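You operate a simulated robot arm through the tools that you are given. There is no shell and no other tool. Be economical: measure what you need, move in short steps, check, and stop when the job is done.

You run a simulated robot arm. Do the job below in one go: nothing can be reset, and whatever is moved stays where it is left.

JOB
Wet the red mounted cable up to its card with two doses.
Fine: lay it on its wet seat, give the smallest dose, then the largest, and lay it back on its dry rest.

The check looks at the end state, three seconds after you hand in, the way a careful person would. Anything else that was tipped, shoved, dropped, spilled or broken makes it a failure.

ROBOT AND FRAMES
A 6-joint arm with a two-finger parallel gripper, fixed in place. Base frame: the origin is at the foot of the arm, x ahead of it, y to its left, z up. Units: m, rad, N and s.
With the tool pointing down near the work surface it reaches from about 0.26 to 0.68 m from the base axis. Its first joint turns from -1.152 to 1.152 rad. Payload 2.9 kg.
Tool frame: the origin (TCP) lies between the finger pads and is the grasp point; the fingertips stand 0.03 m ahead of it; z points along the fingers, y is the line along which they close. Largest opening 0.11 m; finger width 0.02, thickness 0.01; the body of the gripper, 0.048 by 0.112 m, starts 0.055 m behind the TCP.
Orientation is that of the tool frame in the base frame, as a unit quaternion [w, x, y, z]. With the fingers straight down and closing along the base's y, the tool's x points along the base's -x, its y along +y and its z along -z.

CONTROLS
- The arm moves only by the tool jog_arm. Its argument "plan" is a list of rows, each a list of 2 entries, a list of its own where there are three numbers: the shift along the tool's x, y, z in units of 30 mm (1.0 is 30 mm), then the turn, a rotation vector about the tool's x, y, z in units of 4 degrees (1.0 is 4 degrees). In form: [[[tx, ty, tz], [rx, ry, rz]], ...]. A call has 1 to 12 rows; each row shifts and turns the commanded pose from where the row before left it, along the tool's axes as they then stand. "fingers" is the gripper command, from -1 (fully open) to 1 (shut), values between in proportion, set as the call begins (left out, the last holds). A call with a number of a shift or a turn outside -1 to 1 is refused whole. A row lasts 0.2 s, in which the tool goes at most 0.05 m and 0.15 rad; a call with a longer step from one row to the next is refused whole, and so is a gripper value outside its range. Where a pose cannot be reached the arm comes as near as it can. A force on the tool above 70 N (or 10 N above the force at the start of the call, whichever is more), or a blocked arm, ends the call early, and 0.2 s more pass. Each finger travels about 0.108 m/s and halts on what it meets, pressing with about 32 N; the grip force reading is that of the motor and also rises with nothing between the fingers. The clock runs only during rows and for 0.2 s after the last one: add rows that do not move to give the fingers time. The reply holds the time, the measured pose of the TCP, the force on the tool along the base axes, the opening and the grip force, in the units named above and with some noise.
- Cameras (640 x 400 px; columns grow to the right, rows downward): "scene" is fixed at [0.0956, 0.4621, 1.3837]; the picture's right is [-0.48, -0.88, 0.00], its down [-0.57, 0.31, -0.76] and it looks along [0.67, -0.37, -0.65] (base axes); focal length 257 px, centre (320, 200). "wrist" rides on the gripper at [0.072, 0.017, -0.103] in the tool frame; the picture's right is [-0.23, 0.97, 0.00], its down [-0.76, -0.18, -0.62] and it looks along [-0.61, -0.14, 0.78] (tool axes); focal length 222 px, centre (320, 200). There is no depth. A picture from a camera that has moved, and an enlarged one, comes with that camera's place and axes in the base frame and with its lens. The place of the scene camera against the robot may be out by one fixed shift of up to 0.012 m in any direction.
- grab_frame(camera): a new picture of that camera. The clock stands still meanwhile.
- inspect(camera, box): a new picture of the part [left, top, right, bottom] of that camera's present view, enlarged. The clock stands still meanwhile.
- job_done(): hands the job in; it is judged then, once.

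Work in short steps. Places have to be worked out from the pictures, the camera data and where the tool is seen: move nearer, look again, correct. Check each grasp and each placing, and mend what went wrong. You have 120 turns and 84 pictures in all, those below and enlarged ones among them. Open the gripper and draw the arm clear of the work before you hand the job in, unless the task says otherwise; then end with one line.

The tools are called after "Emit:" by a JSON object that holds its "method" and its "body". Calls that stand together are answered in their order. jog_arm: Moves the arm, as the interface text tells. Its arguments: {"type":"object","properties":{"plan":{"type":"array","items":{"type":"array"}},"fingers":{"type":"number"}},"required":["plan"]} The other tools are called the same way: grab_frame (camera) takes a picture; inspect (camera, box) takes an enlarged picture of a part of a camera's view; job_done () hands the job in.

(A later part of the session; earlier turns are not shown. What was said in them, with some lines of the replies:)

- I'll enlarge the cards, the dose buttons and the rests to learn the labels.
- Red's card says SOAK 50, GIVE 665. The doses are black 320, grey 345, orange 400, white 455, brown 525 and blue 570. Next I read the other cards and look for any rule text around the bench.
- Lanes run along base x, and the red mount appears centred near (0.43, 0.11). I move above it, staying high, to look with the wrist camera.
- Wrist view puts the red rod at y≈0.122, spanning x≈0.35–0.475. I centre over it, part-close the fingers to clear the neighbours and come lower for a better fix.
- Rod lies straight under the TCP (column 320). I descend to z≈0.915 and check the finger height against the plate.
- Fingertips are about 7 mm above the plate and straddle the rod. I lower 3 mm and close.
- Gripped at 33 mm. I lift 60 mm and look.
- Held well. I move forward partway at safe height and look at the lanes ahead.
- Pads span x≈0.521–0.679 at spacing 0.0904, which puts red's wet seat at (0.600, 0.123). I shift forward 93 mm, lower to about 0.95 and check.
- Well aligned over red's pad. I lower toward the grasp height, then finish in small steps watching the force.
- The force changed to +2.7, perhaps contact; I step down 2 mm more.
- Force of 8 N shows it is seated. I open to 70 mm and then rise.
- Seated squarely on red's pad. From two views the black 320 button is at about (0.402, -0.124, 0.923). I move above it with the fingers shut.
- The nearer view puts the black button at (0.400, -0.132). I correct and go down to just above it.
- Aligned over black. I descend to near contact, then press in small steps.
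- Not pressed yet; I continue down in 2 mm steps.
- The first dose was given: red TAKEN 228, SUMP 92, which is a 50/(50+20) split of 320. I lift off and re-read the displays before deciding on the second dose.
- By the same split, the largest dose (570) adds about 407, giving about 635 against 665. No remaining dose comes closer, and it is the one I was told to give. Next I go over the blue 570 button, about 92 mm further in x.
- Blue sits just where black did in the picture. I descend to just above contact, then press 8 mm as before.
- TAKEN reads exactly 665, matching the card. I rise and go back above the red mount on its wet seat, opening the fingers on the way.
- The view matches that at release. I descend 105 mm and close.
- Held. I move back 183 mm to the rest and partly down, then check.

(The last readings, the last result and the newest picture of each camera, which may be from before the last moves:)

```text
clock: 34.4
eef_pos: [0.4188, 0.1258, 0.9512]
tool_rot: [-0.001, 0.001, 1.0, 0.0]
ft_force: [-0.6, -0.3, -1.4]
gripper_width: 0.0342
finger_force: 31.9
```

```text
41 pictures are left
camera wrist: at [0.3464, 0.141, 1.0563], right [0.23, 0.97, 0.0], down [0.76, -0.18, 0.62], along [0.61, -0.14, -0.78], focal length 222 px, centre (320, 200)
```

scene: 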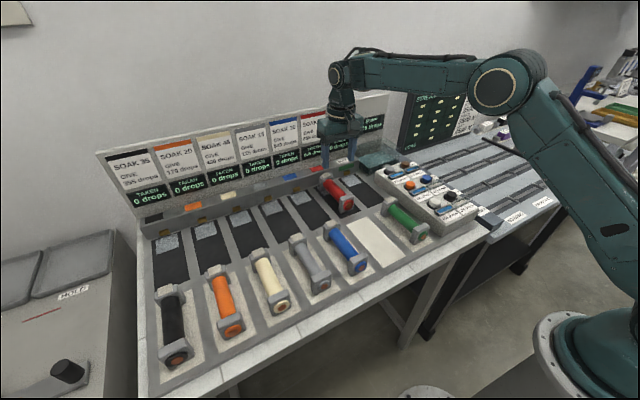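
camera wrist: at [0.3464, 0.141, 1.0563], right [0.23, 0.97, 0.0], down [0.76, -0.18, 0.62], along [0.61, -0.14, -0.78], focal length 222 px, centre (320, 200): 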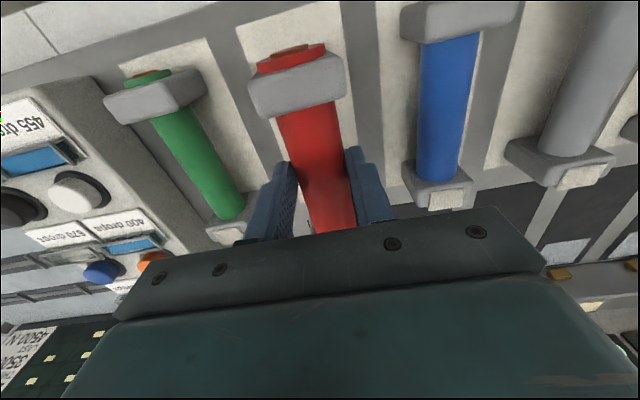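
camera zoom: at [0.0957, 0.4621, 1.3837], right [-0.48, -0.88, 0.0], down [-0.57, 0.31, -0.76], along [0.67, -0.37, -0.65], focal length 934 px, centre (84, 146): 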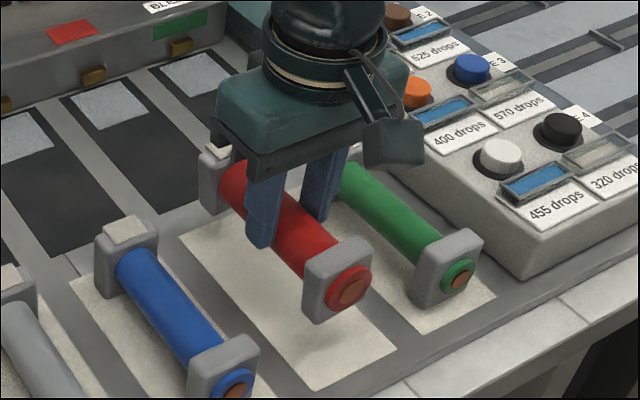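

Over the cream rest at about the original pose. I lower to just above grasp level, then finish by small steps.

Emit:
{"method": "jog_arm", "body": {"plan": [[[0, 0, 0.6], [0, 0, 0]], [[0, 0, 0.5], [0, 0, 0]], [[0, 0, 0], [0, 0, 0]]]}}

Emit:
{"method": "jog_arm", "body": {"plan": [[[0, 0, 0.1], [0, 0, 0]], [[0, 0, 0], [0, 0, 0]]]}}

Emit:
{"method": "jog_arm", "body": {"plan": [[[0, 0, 0.06], [0, 0, 0]], [[0, 0, 0], [0, 0, 0]]]}}

```text
clock: 35.2
eef_pos: [0.4159, 0.1245, 0.9203]
tool_rot: [0.001, 0.0, 1.0, 0.0]
ft_force: [1.1, -1.3, -2.2]
gripper_width: 0.034
finger_force: 32.2
```

```text
clock: 35.8
eef_pos: [0.4175, 0.1237, 0.9166]
tool_rot: [-0.001, 0.001, 1.0, -0.001]
ft_force: [0.3, -1.1, 4.4]
gripper_width: 0.0335
finger_force: 32.2
```

```text
clock: 36.4
eef_pos: [0.4166, 0.1232, 0.916]
tool_rot: [-0.001, 0.0, 1.0, 0.0]
ft_force: [0.3, -1.1, -1.0]
gripper_width: 0.0333
finger_force: 31.4
```

Emit:
{"method": "jog_arm", "body": {"plan": [[[0, 0, 0.06], [0, 0, 0]], [[0, 0, 0], [0, 0, 0]]]}}

Emit:
{"method": "jog_arm", "body": {"plan": [[[0, 0, 0.04], [0, 0, 0]], [[0, 0, 0], [0, 0, 0]]]}}

```text
clock: 37.0
eef_pos: [0.4173, 0.1236, 0.9144]
tool_rot: [0.002, 0.0, 1.0, 0.0]
ft_force: [0.4, -0.7, 4.8]
gripper_width: 0.0335
finger_force: 32.2
```

```text
clock: 37.6
eef_pos: [0.4147, 0.1232, 0.9125]
tool_rot: [0.0, 0.0, 1.0, -0.001]
ft_force: [0.7, 1.3, -0.2]
gripper_width: 0.0336
finger_force: 31.7
```

Emit:
{"method": "jog_arm", "body": {"plan": [[[0, 0, 0.04], [0, 0, 0]], [[0, 0, 0], [0, 0, 0]]]}}

Emit:
{"method": "inspect", "body": {"camera": "scene", "box": [340, 180, 440, 270]}}

```text
clock: 38.2
eef_pos: [0.4161, 0.1241, 0.9114]
tool_rot: [-0.001, 0.0, 1.0, 0.0]
ft_force: [0.1, -0.2, 7.9]
gripper_width: 0.0337
finger_force: 31.5
```

```text
4.44 times, centred on (390, 225) of scene
camera zoom: at [0.0956, 0.462, 1.3837], right [-0.48, -0.88, 0.0], down [-0.57, 0.31, -0.76], along [0.67, -0.37, -0.65], focal length 1141 px, centre (9, 89)
```

zoom: 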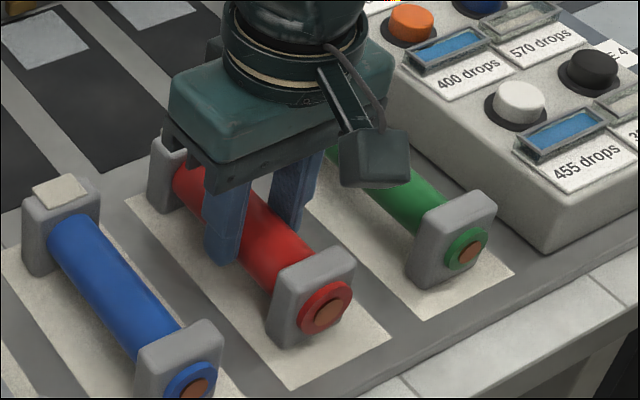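

Seated, with about 8 N of contact. I release and rise clear.

Emit:
{"method": "jog_arm", "body": {"plan": [[[0, 0, 0], [0, 0, 0]], [[0, 0, 0], [0, 0, 0]], [[0, 0, 0], [0, 0, 0]]], "fingers": -0.27}}

Emit:
{"method": "jog_arm", "body": {"plan": [[[0, 0, -0.6], [0, 0, 0]], [[0, 0, -0.9], [0, 0, 0]], [[0, 0, -0.9], [0, 0, 0]], [[0, 0, -0.9], [0, 0, 0]], [[0, 0, -0.9], [0, 0, 0]], [[0, -0.9, -0.5], [0, 0, 0]], [[0, -0.9, -0.5], [0, 0, 0]], [[0, -0.9, 0], [0, 0, 0]], [[0, -0.9, 0], [0, 0, 0]], [[0, 0, 0], [0, 0, 0]]]}}

Emit:
{"method": "grab_frame", "body": {"camera": "scene"}}

Emit:
{"method": "inspect", "body": {"camera": "scene", "box": [290, 100, 450, 270]}}

```text
clock: 39.0
eef_pos: [0.4174, 0.1215, 0.9117]
tool_rot: [0.0, 0.0, 1.0, 0.0]
ft_force: [-0.6, 0.1, 0.0]
gripper_width: 0.0701
finger_force: 0.0
```

```text
clock: 41.2
eef_pos: [0.4153, 0.0153, 1.0688]
tool_rot: [0.001, 0.0, 1.0, 0.0]
ft_force: [-1.1, 0.0, -0.6]
gripper_width: 0.0697
finger_force: 0.1
```

```text
39 pictures are left
```

scene: 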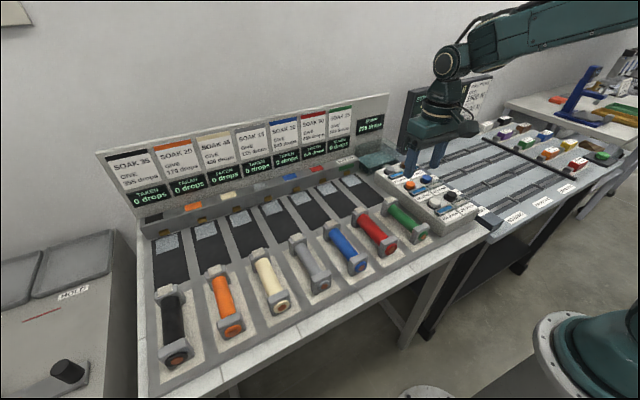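

```text
2.35 times, centred on (370, 185) of scene
camera zoom: at [0.0957, 0.462, 1.3837], right [-0.48, -0.88, 0.0], down [-0.57, 0.31, -0.76], along [0.67, -0.37, -0.65], focal length 604 px, centre (202, 235)
```

zoom: 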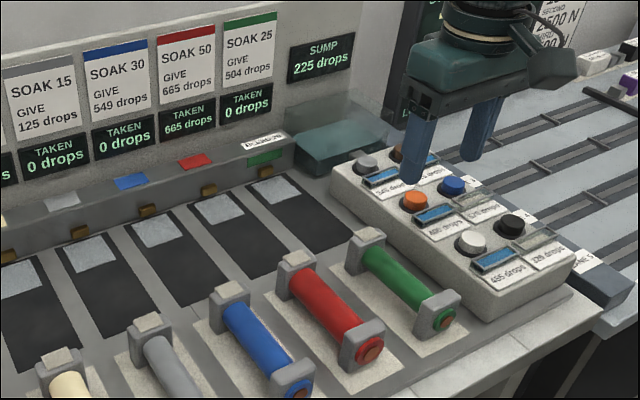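

Red is back on its dry rest reading 665, the other mounts have not moved, and the arm is clear. I open the fingers, rise further and hand in.

Emit:
{"method": "jog_arm", "body": {"plan": [[[0, 0, -0.8], [0, 0, 0]], [[0, 0, -0.8], [0, 0, 0]], [[0, 0, 0], [0, 0, 0]]], "fingers": -1}}

Emit:
{"method": "job_done", "body": {}}

```text
clock: 42.0
eef_pos: [0.4151, 0.014, 1.1178]
tool_rot: [0.0, 0.0, 1.0, 0.0]
ft_force: [0.1, 0.2, 0.1]
gripper_width: 0.1099
finger_force: 0.1
```

```text
The job is handed in.
```

The red mounted cable took the smallest dose (320) and then the largest (570), its TAKEN display reads 665 drops as its card asks, and it is back on its dry rest with the arm clear and the gripper open.
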